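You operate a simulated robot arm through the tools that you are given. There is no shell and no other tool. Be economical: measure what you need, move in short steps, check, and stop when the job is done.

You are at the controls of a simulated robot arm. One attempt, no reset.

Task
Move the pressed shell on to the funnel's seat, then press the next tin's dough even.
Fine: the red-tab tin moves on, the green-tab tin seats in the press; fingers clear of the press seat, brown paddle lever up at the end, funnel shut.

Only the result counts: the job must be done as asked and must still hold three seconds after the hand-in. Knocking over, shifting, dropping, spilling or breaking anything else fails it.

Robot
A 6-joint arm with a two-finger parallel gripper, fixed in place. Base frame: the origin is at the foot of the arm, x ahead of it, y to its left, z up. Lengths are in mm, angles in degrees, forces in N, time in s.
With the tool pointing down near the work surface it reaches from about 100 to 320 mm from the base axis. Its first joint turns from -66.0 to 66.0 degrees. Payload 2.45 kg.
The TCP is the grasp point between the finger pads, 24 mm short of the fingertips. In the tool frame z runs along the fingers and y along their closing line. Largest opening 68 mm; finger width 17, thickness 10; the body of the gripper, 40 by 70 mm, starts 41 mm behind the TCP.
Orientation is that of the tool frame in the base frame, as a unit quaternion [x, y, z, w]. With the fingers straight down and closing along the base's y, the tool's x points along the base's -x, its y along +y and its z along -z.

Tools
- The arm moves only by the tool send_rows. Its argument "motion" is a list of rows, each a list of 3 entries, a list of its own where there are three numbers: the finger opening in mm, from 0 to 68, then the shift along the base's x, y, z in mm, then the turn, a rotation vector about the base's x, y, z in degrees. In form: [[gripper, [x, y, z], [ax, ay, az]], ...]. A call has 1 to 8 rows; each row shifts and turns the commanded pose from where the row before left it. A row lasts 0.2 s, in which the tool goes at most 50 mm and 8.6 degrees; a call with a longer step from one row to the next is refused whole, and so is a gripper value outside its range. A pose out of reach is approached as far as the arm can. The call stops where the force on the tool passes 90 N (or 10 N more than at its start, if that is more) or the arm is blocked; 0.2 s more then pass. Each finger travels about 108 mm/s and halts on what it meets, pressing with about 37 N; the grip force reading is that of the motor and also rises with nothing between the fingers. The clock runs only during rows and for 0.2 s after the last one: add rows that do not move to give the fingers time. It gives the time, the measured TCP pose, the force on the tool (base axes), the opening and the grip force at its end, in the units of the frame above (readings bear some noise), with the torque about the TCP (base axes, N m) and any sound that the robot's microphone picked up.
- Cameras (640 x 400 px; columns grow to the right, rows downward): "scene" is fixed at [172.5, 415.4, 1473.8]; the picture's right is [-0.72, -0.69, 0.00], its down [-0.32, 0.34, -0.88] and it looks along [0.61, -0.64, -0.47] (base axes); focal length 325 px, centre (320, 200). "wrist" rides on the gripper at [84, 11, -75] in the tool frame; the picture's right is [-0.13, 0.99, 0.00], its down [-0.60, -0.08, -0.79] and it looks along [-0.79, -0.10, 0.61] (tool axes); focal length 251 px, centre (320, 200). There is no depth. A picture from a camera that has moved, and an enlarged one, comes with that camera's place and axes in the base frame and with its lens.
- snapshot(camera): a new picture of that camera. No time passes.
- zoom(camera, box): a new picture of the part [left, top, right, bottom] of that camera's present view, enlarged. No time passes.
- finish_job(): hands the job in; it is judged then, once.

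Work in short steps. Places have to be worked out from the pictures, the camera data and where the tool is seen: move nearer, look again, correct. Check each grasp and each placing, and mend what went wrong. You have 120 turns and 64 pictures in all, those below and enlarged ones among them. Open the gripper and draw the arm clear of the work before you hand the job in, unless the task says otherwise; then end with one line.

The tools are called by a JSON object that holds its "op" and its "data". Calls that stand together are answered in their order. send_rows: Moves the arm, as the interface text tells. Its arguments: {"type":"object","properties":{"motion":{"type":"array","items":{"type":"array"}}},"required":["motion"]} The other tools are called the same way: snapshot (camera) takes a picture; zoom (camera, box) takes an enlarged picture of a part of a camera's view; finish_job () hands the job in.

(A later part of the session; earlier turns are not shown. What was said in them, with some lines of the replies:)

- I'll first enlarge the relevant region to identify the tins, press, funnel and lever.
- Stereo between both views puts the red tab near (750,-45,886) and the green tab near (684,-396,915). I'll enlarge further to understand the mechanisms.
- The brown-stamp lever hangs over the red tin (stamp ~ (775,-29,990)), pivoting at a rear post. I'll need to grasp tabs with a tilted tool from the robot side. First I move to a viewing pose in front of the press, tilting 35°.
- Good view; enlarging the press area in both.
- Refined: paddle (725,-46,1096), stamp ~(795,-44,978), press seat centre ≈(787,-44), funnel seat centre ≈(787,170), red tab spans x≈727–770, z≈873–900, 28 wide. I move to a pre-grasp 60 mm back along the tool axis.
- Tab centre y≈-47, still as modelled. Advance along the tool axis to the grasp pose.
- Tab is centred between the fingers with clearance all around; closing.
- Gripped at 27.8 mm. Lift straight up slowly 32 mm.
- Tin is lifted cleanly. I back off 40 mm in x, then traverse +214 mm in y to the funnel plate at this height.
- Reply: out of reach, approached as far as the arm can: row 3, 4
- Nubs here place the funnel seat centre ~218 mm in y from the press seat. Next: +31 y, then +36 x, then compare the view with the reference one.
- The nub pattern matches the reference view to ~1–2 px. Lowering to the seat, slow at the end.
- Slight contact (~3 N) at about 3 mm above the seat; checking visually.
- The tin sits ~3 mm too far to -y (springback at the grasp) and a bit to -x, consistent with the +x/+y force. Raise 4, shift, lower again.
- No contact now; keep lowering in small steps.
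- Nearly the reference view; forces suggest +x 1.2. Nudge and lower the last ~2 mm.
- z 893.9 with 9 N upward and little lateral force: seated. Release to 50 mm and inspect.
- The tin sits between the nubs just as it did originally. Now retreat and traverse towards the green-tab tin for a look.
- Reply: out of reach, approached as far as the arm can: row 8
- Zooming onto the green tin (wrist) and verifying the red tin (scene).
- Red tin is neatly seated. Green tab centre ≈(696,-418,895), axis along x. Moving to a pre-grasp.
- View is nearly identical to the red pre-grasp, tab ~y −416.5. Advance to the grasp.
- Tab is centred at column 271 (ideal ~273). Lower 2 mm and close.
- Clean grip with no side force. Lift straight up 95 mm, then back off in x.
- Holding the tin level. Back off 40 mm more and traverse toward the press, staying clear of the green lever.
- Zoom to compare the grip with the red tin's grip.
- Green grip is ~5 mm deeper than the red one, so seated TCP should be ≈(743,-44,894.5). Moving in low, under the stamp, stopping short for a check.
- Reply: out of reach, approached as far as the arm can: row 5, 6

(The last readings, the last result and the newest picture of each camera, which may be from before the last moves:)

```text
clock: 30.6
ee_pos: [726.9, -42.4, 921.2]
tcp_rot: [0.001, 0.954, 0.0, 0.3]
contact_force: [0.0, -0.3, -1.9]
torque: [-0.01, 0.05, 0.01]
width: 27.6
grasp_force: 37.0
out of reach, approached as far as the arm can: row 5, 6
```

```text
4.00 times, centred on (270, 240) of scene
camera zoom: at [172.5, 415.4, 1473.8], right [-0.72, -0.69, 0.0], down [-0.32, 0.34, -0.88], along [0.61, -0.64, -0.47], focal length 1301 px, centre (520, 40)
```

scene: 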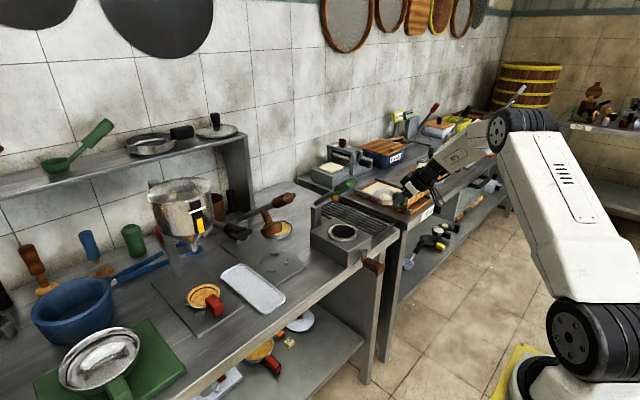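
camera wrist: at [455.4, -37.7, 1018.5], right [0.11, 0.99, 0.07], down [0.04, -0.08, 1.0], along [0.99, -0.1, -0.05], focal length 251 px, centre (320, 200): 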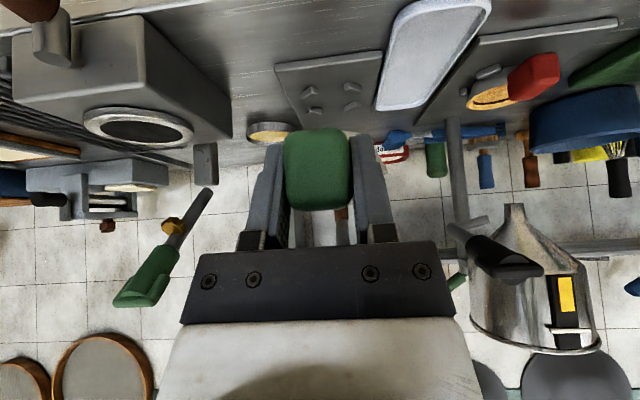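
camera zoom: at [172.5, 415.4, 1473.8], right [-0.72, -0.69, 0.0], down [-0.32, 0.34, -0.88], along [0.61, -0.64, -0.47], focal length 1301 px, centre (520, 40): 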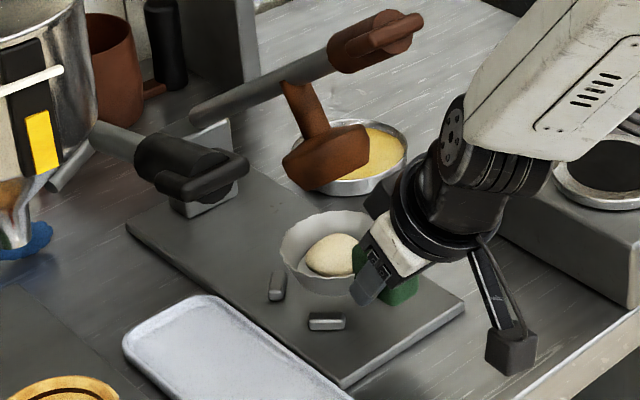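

The move fell short (x=727). Advance the remaining ~15 mm in small steps.

{"op": "send_rows", "data": {"motion": [[20, [5, -0.5, 0], [0, 0, 0]], [20, [5, -0.5, 0], [0, 0, 0]], [20, [5, -0.5, 0], [0, 0, 0]], [20, [0, 0, 0], [0, 0, 0]]]}}

{"op": "zoom", "data": {"camera": "wrist", "box": [180, 0, 500, 200]}}

{"op": "zoom", "data": {"camera": "scene", "box": [220, 190, 320, 290]}}

```text
clock: 31.6
ee_pos: [740.3, -44.6, 919.6]
tcp_rot: [-0.001, 0.954, 0.001, 0.301]
contact_force: [0.1, -0.3, -1.6]
torque: [0.02, 0.07, 0.0]
width: 27.5
grasp_force: 37.0
```

```text
2.00 times, centred on (340, 100) of wrist
camera zoom: at [629.3, -35.2, 933.9], right [0.11, 0.99, 0.07], down [0.04, -0.08, 1.0], along [0.99, -0.1, -0.05], focal length 503 px, centre (280, 400)
```

zoom: 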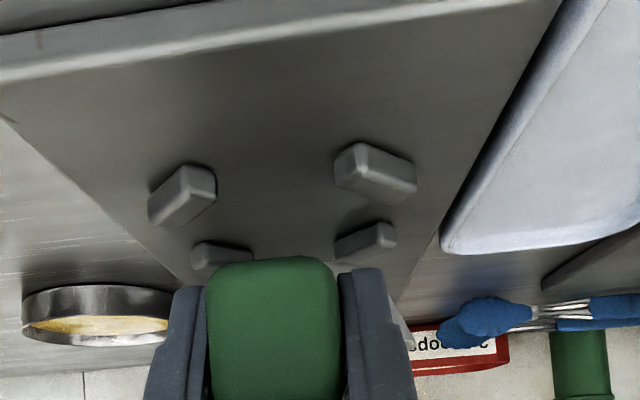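

```text
4.00 times, centred on (270, 240) of scene
camera zoom: at [172.5, 415.4, 1473.8], right [-0.72, -0.69, 0.0], down [-0.32, 0.34, -0.88], along [0.61, -0.64, -0.47], focal length 1301 px, centre (520, 40)
```

zoom: 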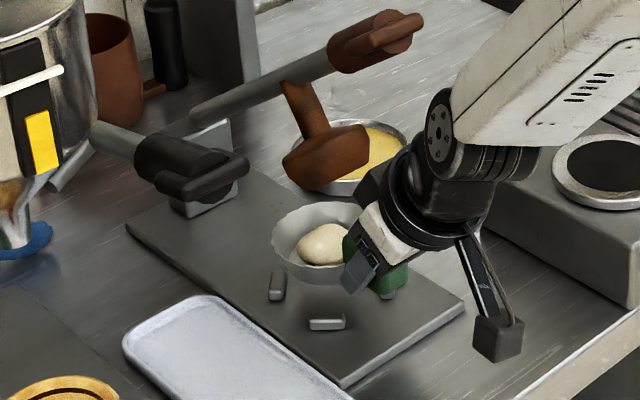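

Alignment in y is good; x needs ~+2 mm. Lowering gradually.

{"op": "send_rows", "data": {"motion": [[20, [2, 0.3, -4], [0, 0, 0]], [20, [0, 0, -6], [0, 0, 0]], [20, [0, 0, -5], [0, 0, 0]], [20, [0, 0, -3], [0, 0, 0]], [20, [0, 0, 0], [0, 0, 0]]]}}

```text
clock: 32.8
ee_pos: [743.6, -45.4, 901.6]
tcp_rot: [0.001, 0.953, 0.0, 0.302]
contact_force: [-4.7, -3.7, 3.5]
torque: [0.02, -0.12, -0.12]
width: 27.6
grasp_force: 36.7
```

Contact pushes −x/−y: shift the tin −2.5 x, −1.2 y and continue.

{"op": "send_rows", "data": {"motion": [[20, [0, 0, 3], [0, 0, 0]], [20, [-2.5, -1.2, 0], [0, 0, 0]], [20, [0, 0, -2], [0, 0, 0]], [20, [0, 0, -2], [0, 0, 0]], [20, [0, 0, 0], [0, 0, 0]]]}}

```text
clock: 34.0
ee_pos: [738.7, -45.7, 900.1]
tcp_rot: [-0.001, 0.954, 0.0, 0.301]
contact_force: [0.1, -0.1, -1.2]
torque: [0.01, 0.05, -0.01]
width: 27.5
grasp_force: 37.3
```

Free now. Continue down in small steps.

{"op": "send_rows", "data": {"motion": [[20, [0, 0, -1.5], [0, 0, 0]], [20, [0, 0, -1], [0, 0, 0]], [20, [0, 0, 0], [0, 0, 0]]]}}

```text
clock: 34.8
ee_pos: [740.0, -45.1, 897.7]
tcp_rot: [0.0, 0.954, 0.0, 0.299]
contact_force: [0.0, -0.4, -1.4]
torque: [0.01, 0.05, -0.01]
width: 27.9
grasp_force: 37.3
```

{"op": "send_rows", "data": {"motion": [[20, [0, 0, -1], [0, 0, 0]], [20, [0, 0, -1], [0, 0, 0]], [20, [0, 0, 0], [0, 0, 0]]]}}

```text
clock: 35.6
ee_pos: [740.2, -44.9, 895.6]
tcp_rot: [0.0, 0.954, 0.0, 0.3]
contact_force: [0.1, 0.7, -0.5]
torque: [-0.01, 0.05, 0.0]
width: 27.6
grasp_force: 36.8
```

Still free of contact; lower until the plate pushes back.

{"op": "send_rows", "data": {"motion": [[20, [0, 0, -1], [0, 0, 0]], [20, [0, 0, -0.7], [0, 0, 0]], [20, [0, 0, 0], [0, 0, 0]]]}}

```text
clock: 36.4
ee_pos: [739.7, -44.1, 896.3]
tcp_rot: [-0.001, 0.954, 0.0, 0.301]
contact_force: [-7.6, 6.0, 6.6]
torque: [-0.06, -0.4, 0.27]
width: 27.6
grasp_force: 37.2
```

Contact with lateral components; check the picture.

{"op": "zoom", "data": {"camera": "wrist", "box": [180, 0, 500, 200]}}

{"op": "zoom", "data": {"camera": "scene", "box": [220, 190, 320, 290]}}

```text
2.00 times, centred on (340, 100) of wrist
camera zoom: at [628.3, -35.6, 908.5], right [0.1, 0.99, 0.07], down [0.04, -0.08, 1.0], along [0.99, -0.1, -0.05], focal length 503 px, centre (280, 400)
```

zoom: 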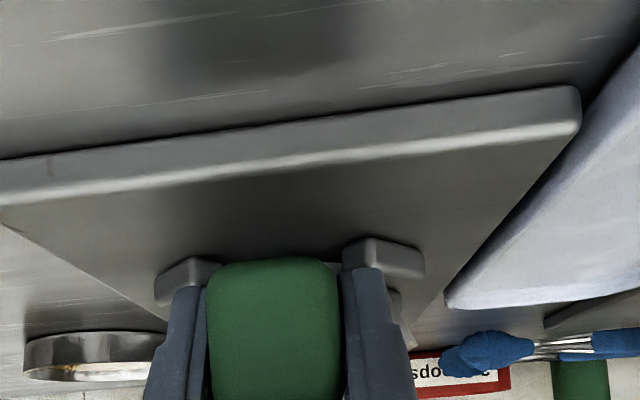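

```text
4.00 times, centred on (270, 240) of scene
camera zoom: at [172.0, 415.5, 1473.8], right [-0.72, -0.69, 0.0], down [-0.32, 0.34, -0.88], along [0.61, -0.64, -0.47], focal length 1301 px, centre (520, 40)
```

zoom: 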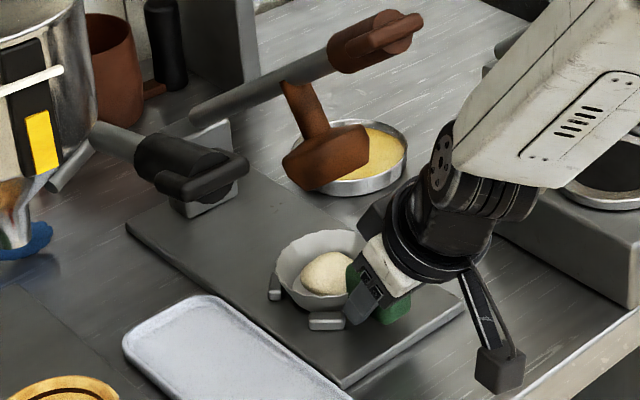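

Almost down; relieve lateral force with −0.8 x, +0.7 y and press 1.5 mm.

{"op": "send_rows", "data": {"motion": [[20, [-0.8, 0.7, 0], [0, 0, 0]], [20, [0, 0, -0.8], [0, 0, 0]], [20, [0, 0, -0.7], [0, 0, 0]], [20, [0, 0, 0], [0, 0, 0]]]}}

```text
clock: 37.4
ee_pos: [739.2, -44.5, 893.9]
tcp_rot: [-0.001, 0.953, 0.0, 0.302]
contact_force: [-11.5, 6.5, 15.7]
torque: [-0.01, -0.67, 0.13]
width: 27.7
grasp_force: 37.1
```

z is at the seated value; relieve a bit more laterally and unload before release.

{"op": "send_rows", "data": {"motion": [[20, [-1.2, 0.6, 0.5], [0, 0, 0]], [20, [0, 0, 0], [0, 0, 0]]]}}

```text
clock: 38.0
ee_pos: [738.7, -45.3, 893.3]
tcp_rot: [0.001, 0.953, -0.001, 0.303]
contact_force: [18.0, 3.1, 0.5]
torque: [0.06, -0.45, 0.09]
width: 27.5
grasp_force: 36.9
```

Force flipped to +x, so the tin is captured between nubs. Re-centre +0.7 x and release, then retreat along the tool axis.

{"op": "send_rows", "data": {"motion": [[20, [0.7, 0, 0], [0, 0, 0]], [20, [0, 0, 0], [0, 0, 0]]]}}

{"op": "send_rows", "data": {"motion": [[36, [0, 0, 0], [0, 0, 0]], [52, [0, 0, 0], [0, 0, 0]], [52, [0, 0, 0], [0, 0, 0]], [52, [-6, 0, 8], [0, 0, 0]], [52, [-12, 0, 17], [0, 0, 0]], [52, [-16, 0, 22], [0, 0, 0]], [52, [0, 0, 0], [0, 0, 0]]]}}

{"op": "zoom", "data": {"camera": "wrist", "box": [180, 0, 500, 200]}}

{"op": "zoom", "data": {"camera": "scene", "box": [220, 190, 320, 290]}}

```text
clock: 38.6
ee_pos: [739.7, -43.6, 893.5]
tcp_rot: [0.0, 0.953, 0.0, 0.302]
contact_force: [8.8, 0.9, 9.5]
torque: [0.03, -0.53, 0.04]
width: 27.7
grasp_force: 36.9
```

```text
clock: 40.2
ee_pos: [704.8, -44.7, 941.4]
tcp_rot: [0.0, 0.954, 0.0, 0.301]
contact_force: [0.8, -0.2, 1.0]
torque: [0.04, 0.0, 0.0]
width: 52.0
grasp_force: 0.1
```

```text
2.00 times, centred on (340, 100) of wrist
camera zoom: at [594.5, -34.9, 954.8], right [0.11, 0.99, 0.07], down [0.04, -0.08, 1.0], along [0.99, -0.1, -0.05], focal length 503 px, centre (280, 400)
```

zoom: 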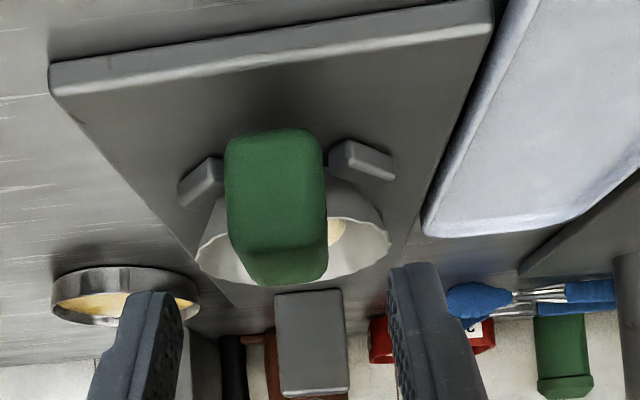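

```text
4.00 times, centred on (270, 240) of scene
camera zoom: at [172.4, 415.4, 1473.8], right [-0.72, -0.69, 0.0], down [-0.32, 0.34, -0.88], along [0.61, -0.64, -0.47], focal length 1301 px, centre (520, 40)
```

zoom: 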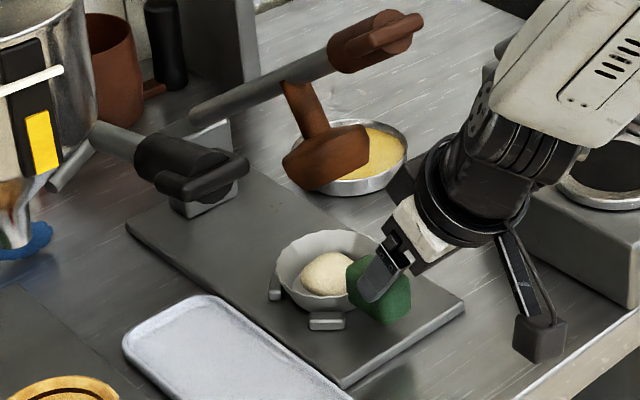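

Green tin is seated in the press with stops around it. Now retreat, close the fingers and rise in front of the brown paddle.

{"op": "send_rows", "data": {"motion": [[30, [-30, 0, 8], [0, 0, 0]], [0, [-35, 0, 10], [0, 0, 0]], [0, [-30, 0, 20], [0, 0, 0]], [0, [-5, 0, 40], [0, 0, 0]], [0, [0, 0, 45], [0, 0, 0]], [0, [0, 0, 45], [0, 0, 0]], [0, [0, 0, 45], [0, 0, 0]], [0, [0, 0, 25], [0, 0, 0]]]}}

{"op": "zoom", "data": {"camera": "wrist", "box": [160, 0, 480, 240]}}

{"op": "zoom", "data": {"camera": "scene", "box": [220, 130, 340, 290]}}

```text
clock: 42.0
ee_pos: [604.8, -45.5, 1178.7]
tcp_rot: [0.001, 0.954, 0.001, 0.301]
contact_force: [-0.7, -1.0, -0.6]
torque: [0.0, -0.01, 0.03]
width: 0.0
grasp_force: 23.4
```

```text
1.67 times, centred on (320, 120) of wrist
camera zoom: at [492.4, -35.3, 1192.0], right [0.11, 0.99, 0.08], down [0.04, -0.08, 1.0], along [0.99, -0.1, -0.05], focal length 419 px, centre (320, 333)
```

zoom: 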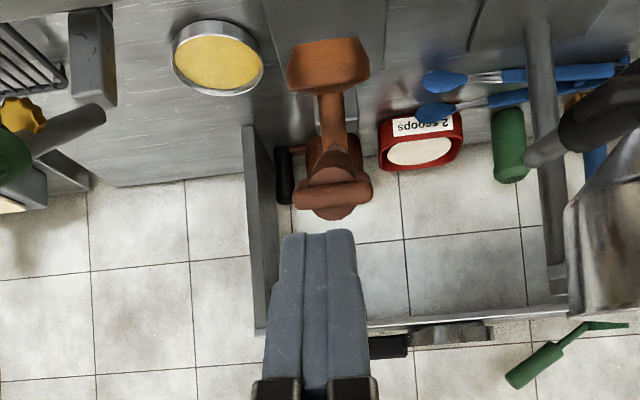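

```text
2.50 times, centred on (280, 210) of scene
camera zoom: at [172.4, 415.4, 1473.8], right [-0.72, -0.69, 0.0], down [-0.32, 0.34, -0.88], along [0.61, -0.64, -0.47], focal length 813 px, centre (420, 175)
```

zoom: 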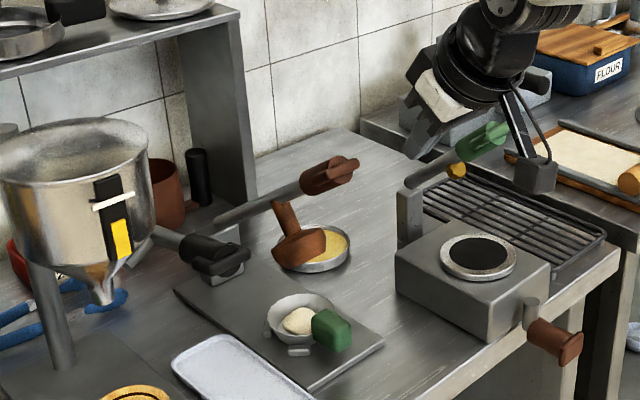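

Paddle at y≈-46, z≈1100, x≈732. Move above it with closed fingers.

{"op": "send_rows", "data": {"motion": [[0, [25, 0, -2], [0, 0, 0]], [0, [25, 0, -3], [0, 0, 0]], [0, [25, 0, -5], [0, 0, 0]], [0, [25, 0, -6], [0, 0, 0]], [0, [20, 0, -6], [0, 0, 0]], [0, [5, 0, -3], [0, 0, 0]], [0, [0, 0, 0], [0, 0, 0]]]}}

{"op": "zoom", "data": {"camera": "scene", "box": [220, 130, 340, 290]}}

```text
clock: 43.6
ee_pos: [730.0, -44.2, 1153.2]
tcp_rot: [0.0, 0.954, 0.0, 0.301]
contact_force: [0.1, 0.6, -0.3]
torque: [0.02, -0.01, -0.01]
width: 0.0
grasp_force: 23.7
```

```text
2.50 times, centred on (280, 210) of scene
camera zoom: at [172.5, 415.4, 1473.8], right [-0.72, -0.69, 0.0], down [-0.32, 0.34, -0.88], along [0.61, -0.64, -0.47], focal length 813 px, centre (420, 175)
```

zoom: 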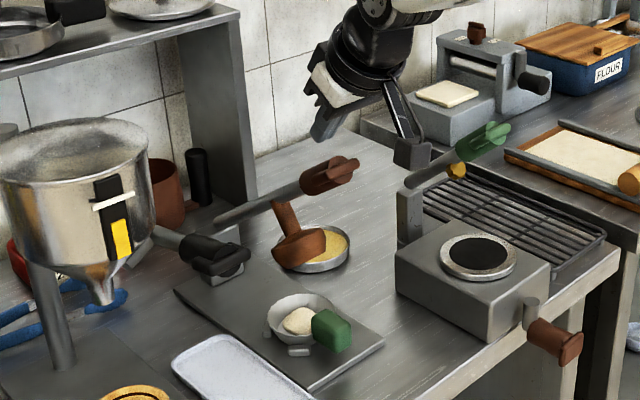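

Fingertips are directly above the paddle handle. Start pushing down along the arc.

{"op": "send_rows", "data": {"motion": [[0, [0, 0, -12], [0, 0, 0]], [0, [0, 0, -12], [0, 0, 0]], [0, [-7, 0, -11], [0, 0, 0]], [0, [-7, 0, -11], [0, 0, 0]], [0, [-6, 0, -11], [0, 0, 0]], [0, [0, 0, 0], [0, 0, 0]]]}}

{"op": "zoom", "data": {"camera": "scene", "box": [220, 130, 340, 290]}}

```text
clock: 45.0
ee_pos: [709.7, -43.0, 1097.8]
tcp_rot: [0.0, 0.953, 0.0, 0.302]
contact_force: [0.4, -0.5, 0.3]
torque: [0.01, -0.04, 0.0]
width: 0.0
grasp_force: 23.9
```

```text
2.50 times, centred on (280, 210) of scene
camera zoom: at [172.5, 415.4, 1473.8], right [-0.72, -0.69, 0.0], down [-0.32, 0.34, -0.88], along [0.61, -0.64, -0.47], focal length 813 px, centre (420, 175)
```

zoom: 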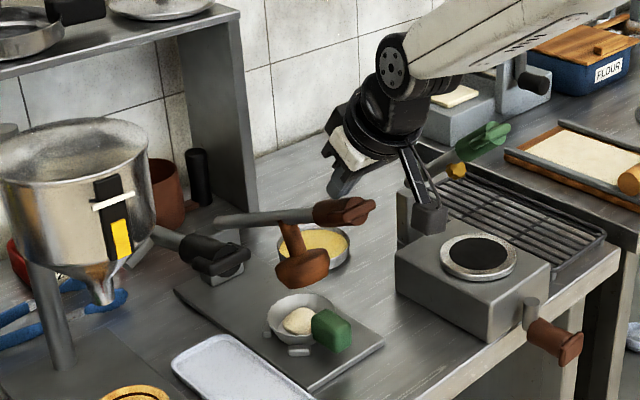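

The lever is moving freely, stamp descending straight over the tin. Continue on the arc.

{"op": "send_rows", "data": {"motion": [[0, [-5, 0, -11], [0, 0, 0]], [0, [-5, 0, -11], [0, 0, 0]], [0, [-4, 0, -11], [0, 0, 0]], [0, [-4, 0, -11], [0, 0, 0]], [0, [-3, 0, -11], [0, 0, 0]], [0, [-3, 0, -10], [0, 0, 0]], [0, [0, 0, 0], [0, 0, 0]]]}}

{"op": "zoom", "data": {"camera": "scene", "box": [220, 130, 340, 290]}}

```text
clock: 46.6
ee_pos: [688.0, -43.9, 1030.8]
tcp_rot: [0.001, 0.953, 0.0, 0.301]
contact_force: [0.0, 0.2, 0.4]
torque: [0.03, 0.02, 0.02]
width: 0.1
grasp_force: 23.4
```

```text
2.50 times, centred on (280, 210) of scene
camera zoom: at [172.4, 415.4, 1473.8], right [-0.72, -0.69, 0.0], down [-0.32, 0.34, -0.88], along [0.61, -0.64, -0.47], focal length 813 px, centre (420, 175)
```

zoom: 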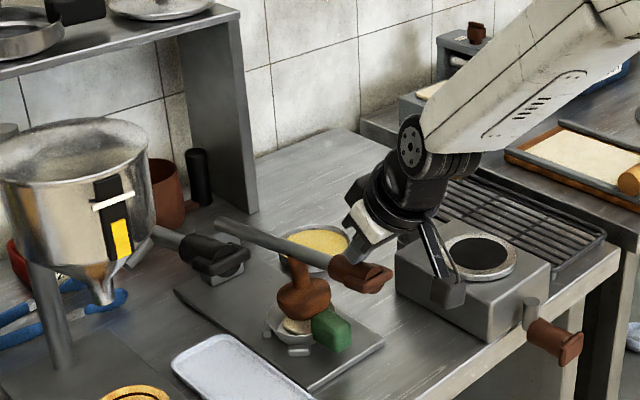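

Stamp is about to touch the dough. Keep pushing in smaller steps, watching force.

{"op": "send_rows", "data": {"motion": [[0, [-2, 0, -7], [0, 0, 0]], [0, [-2, 0, -7], [0, 0, 0]], [0, [-1, 0, -6], [0, 0, 0]], [0, [-1, 0, -5], [0, 0, 0]], [0, [0, 0, 0], [0, 0, 0]]]}}

```text
clock: 47.8
ee_pos: [688.4, -45.4, 1024.4]
tcp_rot: [-0.001, 0.947, -0.003, 0.321]
contact_force: [-8.2, 13.7, 73.1]
torque: [0.42, -0.39, 0.26]
width: 0.0
grasp_force: 23.6
```

Strong resistance (73 N) already; check what's in contact.

{"op": "zoom", "data": {"camera": "scene", "box": [240, 190, 330, 280]}}

{"op": "zoom", "data": {"camera": "wrist", "box": [180, 0, 500, 200]}}

```text
4.44 times, centred on (285, 235) of scene
camera zoom: at [170.5, 415.9, 1473.9], right [-0.72, -0.69, 0.0], down [-0.32, 0.34, -0.88], along [0.61, -0.64, -0.47], focal length 1446 px, centre (476, 44)
```

zoom: 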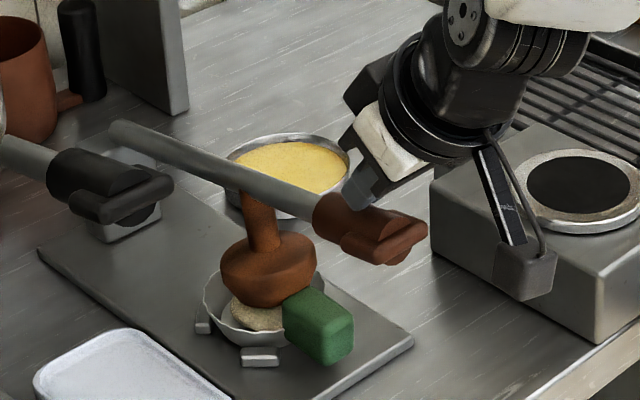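

```text
2.00 times, centred on (340, 100) of wrist
camera zoom: at [576.5, -35.7, 1033.4], right [0.1, 0.99, 0.07], down [0.0, -0.07, 1.0], along [0.99, -0.1, 0.0], focal length 503 px, centre (280, 400)
```

zoom: 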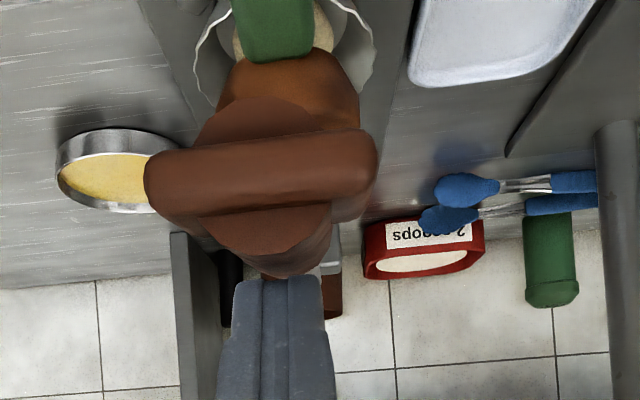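

The stamp is on the dough, lever ~9° above level. See whether it yields under held force.

{"op": "send_rows", "data": {"motion": [[0, [0, 0, 0], [0, 0, 0]], [0, [0, 0, 0], [0, 0, 0]], [0, [0, 0, -2], [0, 0, 0]], [0, [0, 0, 0], [0, 0, 0]]]}}

```text
clock: 48.8
ee_pos: [689.3, -46.7, 1023.8]
tcp_rot: [0.0, 0.947, -0.004, 0.322]
contact_force: [-6.5, 14.2, 76.1]
torque: [0.38, -0.43, 0.02]
width: 0.0
grasp_force: 23.6
```

No yield at that spot. Shift out to the wide paddle at the lever end for more leverage: up, back ~42 mm, then press again.

{"op": "send_rows", "data": {"motion": [[0, [0, 1, 25], [0, 0, 0]], [0, [0, 0, 20], [0, 0, 0]], [0, [-20, 0, 0], [0, 0, 0]], [0, [-22, 0, 0], [0, 0, 0]], [0, [0, 0, 0], [0, 0, 0]]]}}

{"op": "zoom", "data": {"camera": "scene", "box": [240, 190, 330, 280]}}

```text
clock: 50.0
ee_pos: [637.1, -43.1, 1048.9]
tcp_rot: [0.001, 0.954, -0.001, 0.3]
contact_force: [0.2, 0.1, 0.1]
torque: [-0.01, 0.01, 0.0]
width: 0.2
grasp_force: 24.0
```

```text
4.44 times, centred on (285, 235) of scene
camera zoom: at [172.4, 415.4, 1473.8], right [-0.72, -0.69, 0.0], down [-0.32, 0.34, -0.88], along [0.61, -0.64, -0.47], focal length 1446 px, centre (476, 44)
```

zoom: 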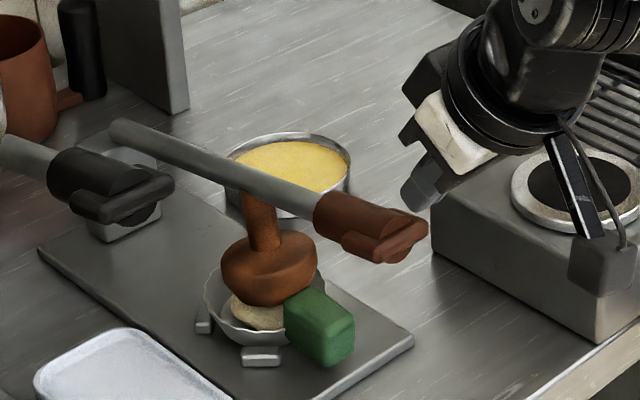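

The tip is at the very end of the paddle (x≈650); move in 12 mm then press.

{"op": "send_rows", "data": {"motion": [[0, [12, -1, 0], [0, 0, 0]], [0, [0, 0, -10], [0, 0, 0]], [0, [0, 0, -10], [0, 0, 0]], [0, [0, 0, -6], [0, 0, 0]], [0, [0, 0, -6], [0, 0, 0]], [0, [0, 0, -6], [0, 0, 0]], [0, [0, 0, -5], [0, 0, 0]], [0, [0, 0, 0], [0, 0, 0]]]}}

```text
clock: 51.4
ee_pos: [649.1, -45.0, 1022.1]
tcp_rot: [0.0, 0.952, 0.0, 0.307]
contact_force: [-41.6, 0.6, 34.0]
torque: [0.04, 0.35, 0.09]
width: 0.0
grasp_force: 24.1
stopped in row 6: the force on the tool passed its limit at 100 N (the readings are from after the stop); the commanded pose is now the measured one
```

Stopped with a strong x component; look at the contact.

{"op": "zoom", "data": {"camera": "scene", "box": [260, 200, 320, 260]}}

{"op": "zoom", "data": {"camera": "wrist", "box": [180, 0, 500, 200]}}

```text
6.67 times, centred on (290, 230) of scene
camera zoom: at [170.4, 415.4, 1474.1], right [-0.72, -0.69, 0.0], down [-0.32, 0.34, -0.88], along [0.61, -0.64, -0.47], focal length 2169 px, centre (520, 0)
```

zoom: 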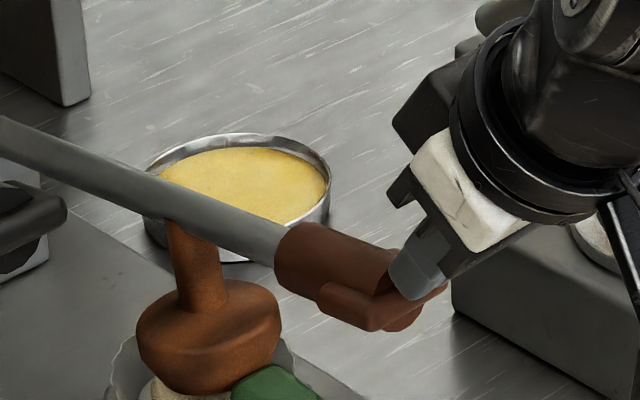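

```text
2.00 times, centred on (340, 100) of wrist
camera zoom: at [537.4, -35.7, 1033.7], right [0.1, 0.99, 0.08], down [0.03, -0.08, 1.0], along [0.99, -0.1, -0.04], focal length 503 px, centre (280, 400)
```

zoom: 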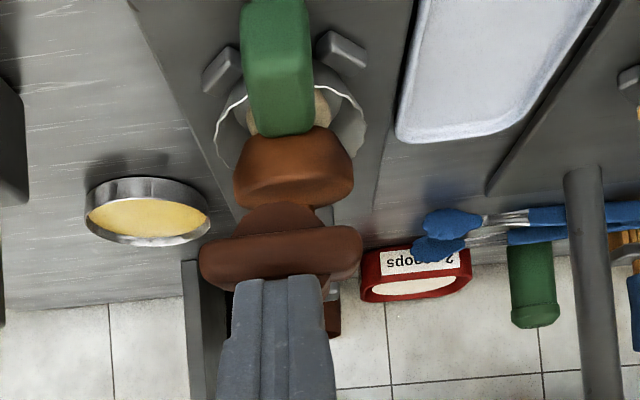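

Fingertips caught on the handle's end edge. Raise, go 16 mm further in, press again.

{"op": "send_rows", "data": {"motion": [[0, [-3, 0, 15], [0, 0, 0]], [0, [0, 0, 15], [0, 0, 0]], [0, [19, 0, 0], [0, 0, 0]], [0, [0, 0, -10], [0, 0, 0]], [0, [0, 0, -8], [0, 0, 0]], [0, [0, 0, -6], [0, 0, 0]], [0, [0, 0, -5], [0, 0, 0]], [0, [0, 0, 0], [0, 0, 0]]]}}

```text
clock: 53.2
ee_pos: [668.7, -44.5, 1019.7]
tcp_rot: [0.0, 0.952, 0.001, 0.305]
contact_force: [0.5, 0.4, -0.5]
torque: [-0.01, -0.03, 0.02]
width: 0.0
grasp_force: 23.8
```

Not yet in contact; press on.

{"op": "send_rows", "data": {"motion": [[0, [0, 0, -5], [0, 0, 0]], [0, [0, 0, -5], [0, 0, 0]], [0, [0, 0, -5], [0, 0, 0]], [0, [0, 0, -5], [0, 0, 0]], [0, [0, 0, 0], [0, 0, 0]]]}}

```text
clock: 54.4
ee_pos: [668.6, -44.7, 999.8]
tcp_rot: [0.0, 0.952, 0.0, 0.306]
contact_force: [0.0, 0.0, 0.6]
torque: [0.0, 0.04, 0.0]
width: 0.1
grasp_force: 23.9
```

Lower than before without contact — the lever may have dropped. Check.

{"op": "zoom", "data": {"camera": "scene", "box": [250, 200, 330, 280]}}

```text
5.00 times, centred on (290, 240) of scene
camera zoom: at [172.5, 415.4, 1473.8], right [-0.72, -0.69, 0.0], down [-0.32, 0.34, -0.88], along [0.61, -0.64, -0.47], focal length 1627 px, centre (470, 0)
```

zoom: 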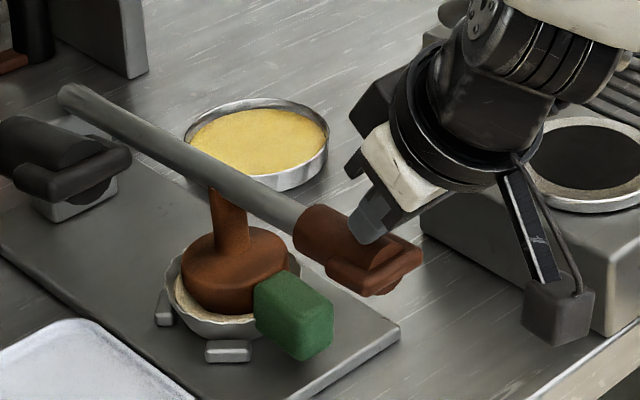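

The dough has yielded and spread into the tin. Press further to the bottom and hold.

{"op": "send_rows", "data": {"motion": [[0, [0, 0, -5], [0, 0, 0]], [0, [0, 0, -5], [0, 0, 0]], [0, [0, 0, -5], [0, 0, 0]], [0, [0, 0, -4], [0, 0, 0]], [0, [0, 0, -4], [0, 0, 0]], [0, [0, 0, 0], [0, 0, 0]]]}}

```text
clock: 55.8
ee_pos: [670.7, -45.1, 983.9]
tcp_rot: [0.001, 0.95, -0.001, 0.311]
contact_force: [-5.9, 2.1, 37.9]
torque: [0.06, -0.15, -0.17]
width: 0.0
grasp_force: 23.9
```

Now 38 N at z≈984; press harder and hold.

{"op": "send_rows", "data": {"motion": [[0, [0, 0, -4], [0, 0, 0]], [0, [0, 0, -4], [0, 0, 0]], [0, [0, 0, -3], [0, 0, 0]], [0, [0, 0, 0], [0, 0, 0]], [0, [0, 0, 0], [0, 0, 0]], [0, [0, 0, 0], [0, 0, 0]]]}}

{"op": "zoom", "data": {"camera": "scene", "box": [250, 200, 330, 280]}}

```text
clock: 56.7
ee_pos: [676.7, -45.8, 984.1]
tcp_rot: [-0.001, 0.946, -0.001, 0.324]
contact_force: [1.4, 0.8, 11.1]
torque: [0.0, -0.09, -0.01]
width: 0.0
grasp_force: 23.1
stopped in row 4: the force on the tool passed its limit at 90 N (the readings are from after the stop); the commanded pose is now the measured one
```

```text
5.00 times, centred on (290, 240) of scene
camera zoom: at [172.3, 415.4, 1473.9], right [-0.72, -0.69, 0.0], down [-0.32, 0.34, -0.88], along [0.61, -0.64, -0.47], focal length 1627 px, centre (470, 0)
```

zoom: 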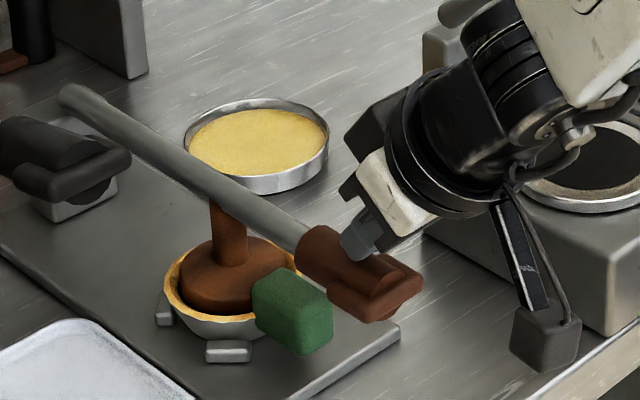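

The dough now looks like the formed shell, stamp fully down. Release upward and see whether the lever rises itself.

{"op": "send_rows", "data": {"motion": [[0, [0, 0, 10], [0, 0, 0]], [0, [-10, 0, 20], [0, 0, 0]], [0, [-20, 0, 25], [0, 0, 0]], [0, [-35, 0, 10], [0, 0, 0]], [0, [-35, 0, 0], [0, 0, 0]], [0, [-35, 0, 0], [0, 0, 0]], [0, [0, 0, 0], [0, 0, 0]]]}}

{"op": "zoom", "data": {"camera": "wrist", "box": [180, 0, 500, 200]}}

```text
clock: 58.3
ee_pos: [536.0, -47.5, 1044.4]
tcp_rot: [-0.001, 0.947, 0.0, 0.322]
contact_force: [0.6, 0.1, -0.1]
torque: [-0.01, 0.01, -0.02]
width: 0.0
grasp_force: 23.5
```

```text
2.00 times, centred on (340, 100) of wrist
camera zoom: at [424.9, -37.2, 1053.2], right [0.1, 0.99, 0.08], down [0.0, -0.08, 1.0], along [0.99, -0.1, 0.0], focal length 503 px, centre (280, 400)
```

zoom: 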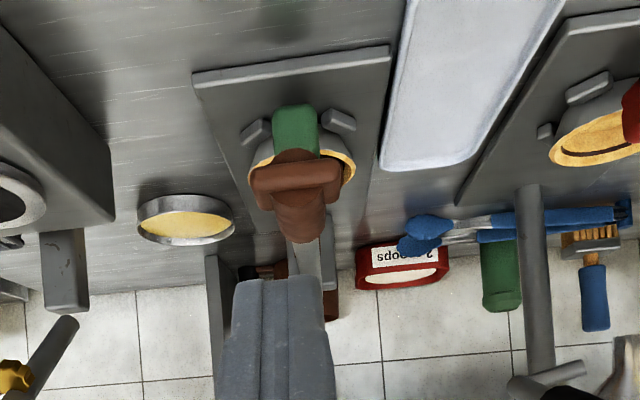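

The lever stays down, so I must raise it. I'll straighten the tool to ~20° tilt, open, and grip the handle behind the crossbar (x≈697, z≈950) from above.

{"op": "send_rows", "data": {"motion": [[60, [25, 0.5, 0], [0, 3, 0]], [60, [27, 0.5, -2], [0, 3, 0]], [60, [27, 0.5, -4], [0, 3, 0]], [60, [27, 0.5, -4], [0, 3, 0]], [60, [27, 0.5, -4], [0, 3, 0]], [60, [27, 0, -5], [0, 2.6, 0]], [60, [0, 0, 0], [0, 0, 0]]]}}

{"op": "snapshot", "data": {"camera": "wrist"}}

{"op": "zoom", "data": {"camera": "scene", "box": [250, 180, 330, 280]}}

```text
clock: 59.9
ee_pos: [685.1, -39.7, 1024.4]
tcp_rot: [-0.001, 0.985, 0.0, 0.172]
contact_force: [-0.2, -0.3, -1.1]
torque: [-0.01, 0.02, -0.01]
width: 60.0
grasp_force: 0.0
out of reach, approached as far as the arm can: row 1, 2
```

```text
1 pictures are left
camera wrist: at [580.6, -30.9, 1067.6], right [0.12, 0.99, 0.04], down [0.3, -0.08, 0.95], along [0.95, -0.1, -0.31], focal length 251 px, centre (320, 200)
```

wrist: 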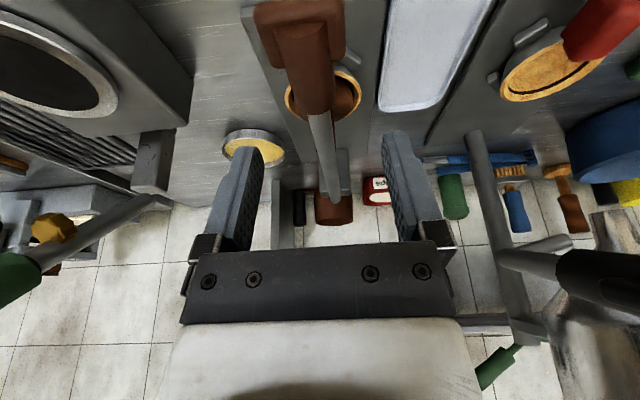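

```text
4.00 times, centred on (290, 230) of scene
camera zoom: at [172.5, 415.4, 1473.8], right [-0.72, -0.69, 0.0], down [-0.32, 0.34, -0.88], along [0.61, -0.64, -0.47], focal length 1301 px, centre (440, 80)
```

zoom: 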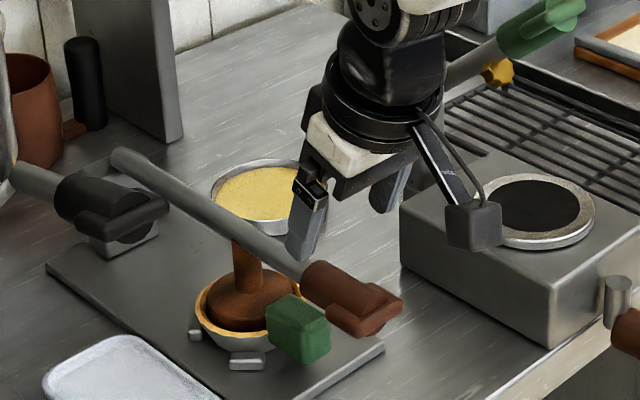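

Handle (28 mm dia) spans x≈685–735, y≈-45, centre z≈941. Only one picture left, so rely on readings: align at (708,-45), then descend to z≈946.

{"op": "send_rows", "data": {"motion": [[60, [8, -2, 0], [0, 0, 0]], [60, [8, -2, 0], [0, 0, 0]], [60, [7, -1.3, 0], [0, 0, 0]], [60, [0, 0, -10], [0, 0, 0]], [60, [0, 0, -14], [0, 0, 0]], [60, [0, 0, -14], [0, 0, 0]], [60, [0, 0, 0], [0, 0, 0]]]}}

```text
clock: 61.5
ee_pos: [706.2, -45.6, 990.0]
tcp_rot: [-0.002, 0.985, 0.0, 0.173]
contact_force: [0.0, -0.3, -0.2]
torque: [-0.03, 0.01, 0.0]
width: 60.1
grasp_force: 0.0
```

{"op": "send_rows", "data": {"motion": [[60, [0.5, 0, -10], [0, 0, 0]], [60, [0.5, 0, -10], [0, 0, 0]], [60, [0, 0, -10], [0, 0, 0]], [60, [0, 0, -8], [0, 0, 0]], [60, [0, 0, -5], [0, 0, 0]], [60, [0, 0, 0], [0, 0, 0]]]}}

```text
clock: 62.9
ee_pos: [708.0, -46.6, 944.7]
tcp_rot: [-0.001, 0.985, 0.0, 0.173]
contact_force: [-0.4, 0.2, 0.0]
torque: [0.0, 0.04, 0.02]
width: 60.1
grasp_force: 0.0
```

At the grip pose without contact; close on the handle.

{"op": "send_rows", "data": {"motion": [[40, [0, 0, 0], [0, 0, 0]], [15, [0, 0, 0], [0, 0, 0]], [15, [0, 0, 0], [0, 0, 0]], [15, [0, 0, 0], [0, 0, 0]]]}}

```text
clock: 63.9
ee_pos: [706.7, -46.0, 945.4]
tcp_rot: [-0.001, 0.985, 0.0, 0.173]
contact_force: [1.3, 8.1, 0.4]
torque: [0.04, 0.04, -0.04]
width: 28.6
grasp_force: 43.0
```

Gripped on the 28.6 mm handle. Raise along the arc about the pivot (~962,941), rotating the tool with the lever.

{"op": "send_rows", "data": {"motion": [[15, [0.7, 0.5, 11.4], [0, 2.5, 0]], [15, [0.7, 0.5, 11.4], [0, 2.6, 0]], [15, [1.6, 0, 11], [0, 2.5, 0]], [15, [1.7, 0, 11], [0, 2.5, 0]], [15, [0, 0, 0], [0, 0, 0]]]}}

```text
clock: 65.1
ee_pos: [712.9, -44.8, 990.7]
tcp_rot: [0.0, 0.996, -0.001, 0.084]
contact_force: [-1.7, -2.7, -8.0]
torque: [0.0, 1.36, -0.06]
width: 28.5
grasp_force: 42.6
```

Lever follows with ~8 N weight. Continue.

{"op": "send_rows", "data": {"motion": [[15, [2.5, 0, 10.8], [0, 2.5, 0]], [15, [2.7, 0, 10.8], [0, 2.5, 0]], [15, [3.4, 0, 10.6], [0, 2.5, 0]], [15, [3.6, 0, 10.5], [0, 2.5, 0]], [15, [4.3, 0, 10.3], [0, 2.5, 0]], [15, [4.6, 0, 10.1], [0, 2.5, 0]], [15, [0, 0, 0], [0, 0, 0]]]}}

```text
clock: 66.7
ee_pos: [732.4, -44.7, 1053.9]
tcp_rot: [-0.002, 0.999, 0.001, -0.047]
contact_force: [-11.2, 2.9, 3.4]
torque: [-0.07, 0.42, -0.18]
width: 28.4
grasp_force: 42.7
```

φ≈26°. Weight reversed sign (spring/over-centre). Continue to ~34°.

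{"op": "send_rows", "data": {"motion": [[15, [5, 0, 9.9], [0, 2.5, 0]], [15, [5.4, 0, 9.6], [0, 2.5, 0]], [15, [3.5, 0, 5.7], [0, 1.5, 0]], [15, [0, 0, 0], [0, 0, 0]]]}}

```text
clock: 67.7
ee_pos: [721.1, -44.3, 1076.4]
tcp_rot: [0.0, 0.995, -0.001, -0.1]
contact_force: [21.9, -14.7, -12.3]
torque: [-0.06, 0.08, 0.11]
width: 28.5
grasp_force: 42.3
out of reach, approached as far as the arm can: row 2, 3
```

The arm reached its limit and slid ~20 mm along the handle; lever ≈29°. Continue with small steps, without further rotation.

{"op": "send_rows", "data": {"motion": [[15, [2, 0.5, 4], [0, -1, 0]], [15, [2.5, 0, 4], [0, -1, 0]], [15, [2.5, 0, 4], [0, -1, 0]], [15, [0, 0, 0], [0, 0, 0]]]}}

```text
clock: 68.7
ee_pos: [726.9, -44.6, 1089.3]
tcp_rot: [0.001, 0.997, -0.001, -0.077]
contact_force: [-7.5, -21.5, -4.0]
torque: [0.0, 1.27, 0.0]
width: 28.8
grasp_force: 43.4
```

φ≈32°. Relieve y and go a little further, looking for the upper stop.

{"op": "send_rows", "data": {"motion": [[15, [1.5, -1, 2.5], [0, 0, 0]], [15, [1.5, -0.5, 2.5], [0, 0, 0]], [15, [0, 0, 0], [0, 0, 0]]]}}

```text
clock: 69.5
ee_pos: [730.0, -45.4, 1091.9]
tcp_rot: [0.001, 0.997, 0.0, -0.076]
contact_force: [-10.8, -17.2, -0.1]
torque: [-0.06, 1.24, -0.11]
width: 28.6
grasp_force: 42.7
```

{"op": "send_rows", "data": {"motion": [[15, [1.5, -1, 2.5], [0, 0, 0]], [15, [1.5, -0.5, 2.5], [0, 0, 0]], [15, [0, 0, 0], [0, 0, 0]]]}}

```text
clock: 70.3
ee_pos: [734.1, -44.8, 1098.5]
tcp_rot: [-0.002, 0.997, 0.001, -0.078]
contact_force: [-17.8, -2.5, -3.6]
torque: [-0.08, 0.18, -0.19]
width: 28.3
grasp_force: 43.4
```

Lever at ≈34.6°, at or slightly past its initial angle, with resistance building. Open and withdraw upward gently.

{"op": "send_rows", "data": {"motion": [[40, [0, 0, 0], [0, 0, 0]], [64, [0, 0, 0], [0, 0, 0]], [64, [0, 0, 0], [0, 0, 0]], [64, [0, 0, 10], [0, 0, 0]], [64, [0, 0, 20], [0, 0, 0]], [64, [0, 0, 25], [0, 0, 0]], [64, [0, 0, 25], [0, 0, 0]]]}}

```text
clock: 71.9
ee_pos: [715.8, -42.1, 1171.6]
tcp_rot: [-0.001, 0.997, 0.0, -0.076]
contact_force: [0.2, -0.1, 0.1]
torque: [-0.01, -0.03, -0.06]
width: 63.9
grasp_force: 0.0
out of reach, approached as far as the arm can: row 5, 6, 7
```

Clear, no load. Retreat toward the robot and up, well away from the work.

{"op": "send_rows", "data": {"motion": [[64, [-20, 0, 10], [0, 0, 0]], [64, [-25, 0, 10], [0, 0, 0]], [64, [-30, 0, 10], [0, 0, 0]], [64, [-30, 0, 10], [0, 0, 0]], [64, [-30, 0, 5], [0, 0, 0]], [64, [-30, 0, 0], [0, 0, 0]], [64, [-30, 0, 0], [0, 0, 0]], [64, [0, 0, 0], [0, 0, 0]]]}}

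{"op": "snapshot", "data": {"camera": "scene"}}

```text
clock: 73.7
ee_pos: [520.4, -45.1, 1220.6]
tcp_rot: [-0.001, 0.997, 0.0, -0.076]
contact_force: [0.5, 0.2, 0.1]
torque: [-0.02, -0.02, -0.02]
width: 64.1
grasp_force: 0.0
```

```text
refused: no pictures are left
```

No pictures remain, so I verify by feel: approach again with open fingers straddling the lever end at its up position and close lightly to confirm it is still there.

{"op": "send_rows", "data": {"motion": [[66, [24, 0, 0], [0, -2, 0]], [66, [24, 0, 0], [0, -2, 0]], [66, [24, 0, 0], [0, -2, 0]], [66, [24, 0, -5], [0, -2, 0]], [66, [24, 0, -10], [0, -2, 0]], [66, [24, 0, -10], [0, -2, 0]], [66, [24, 0, -10], [0, -1, 0]], [66, [22, 0, -8], [0, 0, 0]]]}}

```text
clock: 75.5
ee_pos: [708.1, -42.5, 1176.7]
tcp_rot: [-0.001, 0.999, -0.001, 0.037]
contact_force: [0.4, -0.4, 0.4]
torque: [-0.01, 0.02, 0.03]
width: 65.7
grasp_force: 0.0
```

{"op": "send_rows", "data": {"motion": [[66, [1, -1.5, -12], [0, 0, 0]], [66, [1, -1, -12], [0, 0, 0]], [66, [1, 0, -12], [0, 0, 0]], [66, [1, 0, -12], [0, 0, 0]], [66, [0, 0, -10], [0, 0, 0]], [66, [0, 0, 0], [0, 0, 0]]]}}

```text
clock: 76.9
ee_pos: [713.6, -48.3, 1116.2]
tcp_rot: [-0.001, 0.999, 0.0, 0.037]
contact_force: [-0.6, 0.1, -0.1]
torque: [-0.02, -0.01, -0.03]
width: 66.2
grasp_force: 0.1
```

{"op": "send_rows", "data": {"motion": [[50, [0, 1.5, 0], [0, 0, 0]], [36, [0, 0, 0], [0, 0, 0]], [24, [0, 0, 0], [0, 0, 0]], [24, [0, 0, 0], [0, 0, 0]]]}}

```text
clock: 77.9
ee_pos: [713.9, -44.5, 1117.8]
tcp_rot: [-0.001, 0.999, 0.0, 0.037]
contact_force: [-0.2, 2.4, -1.1]
torque: [0.04, -0.06, 0.02]
width: 28.2
grasp_force: 42.1
```

The handle is there (28.2 mm) and carrying no load, so the lever is up and holds by itself. Open and withdraw straight up, then back.

{"op": "send_rows", "data": {"motion": [[40, [0, 0, 0], [0, 0, 0]], [66, [0, 0, 0], [0, 0, 0]], [66, [0, 0, 0], [0, 0, 0]], [66, [0, 0, 10], [0, 0, 0]], [66, [0, 0, 15], [0, 0, 0]], [66, [0, 0, 18], [0, 0, 0]], [66, [-5, 0, 20], [0, 0, 0]], [66, [-15, 0, 15], [0, 0, 0]]]}}

{"op": "send_rows", "data": {"motion": [[66, [-25, 0, 8], [0, 0, 0]], [66, [-30, 0, 5], [0, 0, 0]], [66, [-30, 0, 5], [0, 0, 0]], [66, [-30, 0, 5], [0, 0, 0]], [66, [-30, 0, 0], [0, 0, 0]], [66, [-30, 0, 0], [0, 0, 0]], [66, [-25, 0, 0], [0, 0, 0]], [66, [0, 0, 0], [0, 0, 0]]]}}

```text
clock: 79.7
ee_pos: [695.2, -46.2, 1194.0]
tcp_rot: [-0.001, 0.999, 0.001, 0.037]
contact_force: [0.7, -0.2, 0.9]
torque: [-0.01, -0.04, -0.02]
width: 66.1
grasp_force: 0.0
```

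```text
clock: 81.5
ee_pos: [495.6, -46.2, 1220.3]
tcp_rot: [0.0, 0.999, 0.0, 0.037]
contact_force: [0.0, -0.1, -0.3]
torque: [0.0, 0.04, 0.01]
width: 66.1
grasp_force: 0.2
```

Arm is clear, gripper open, both tins seated, dough pressed, lever up. Handing in.

{"op": "finish_job", "data": {}}

```text
The job is handed in.
```

The red-tab shell is on the funnel's seat. The green-tab tin is in the press with its dough pressed, the brown lever is back up and the funnel was left untouched. I had no pictures left for a final look: I checked the lever by feel, and the dough was last seen while the stamp was still down on it.
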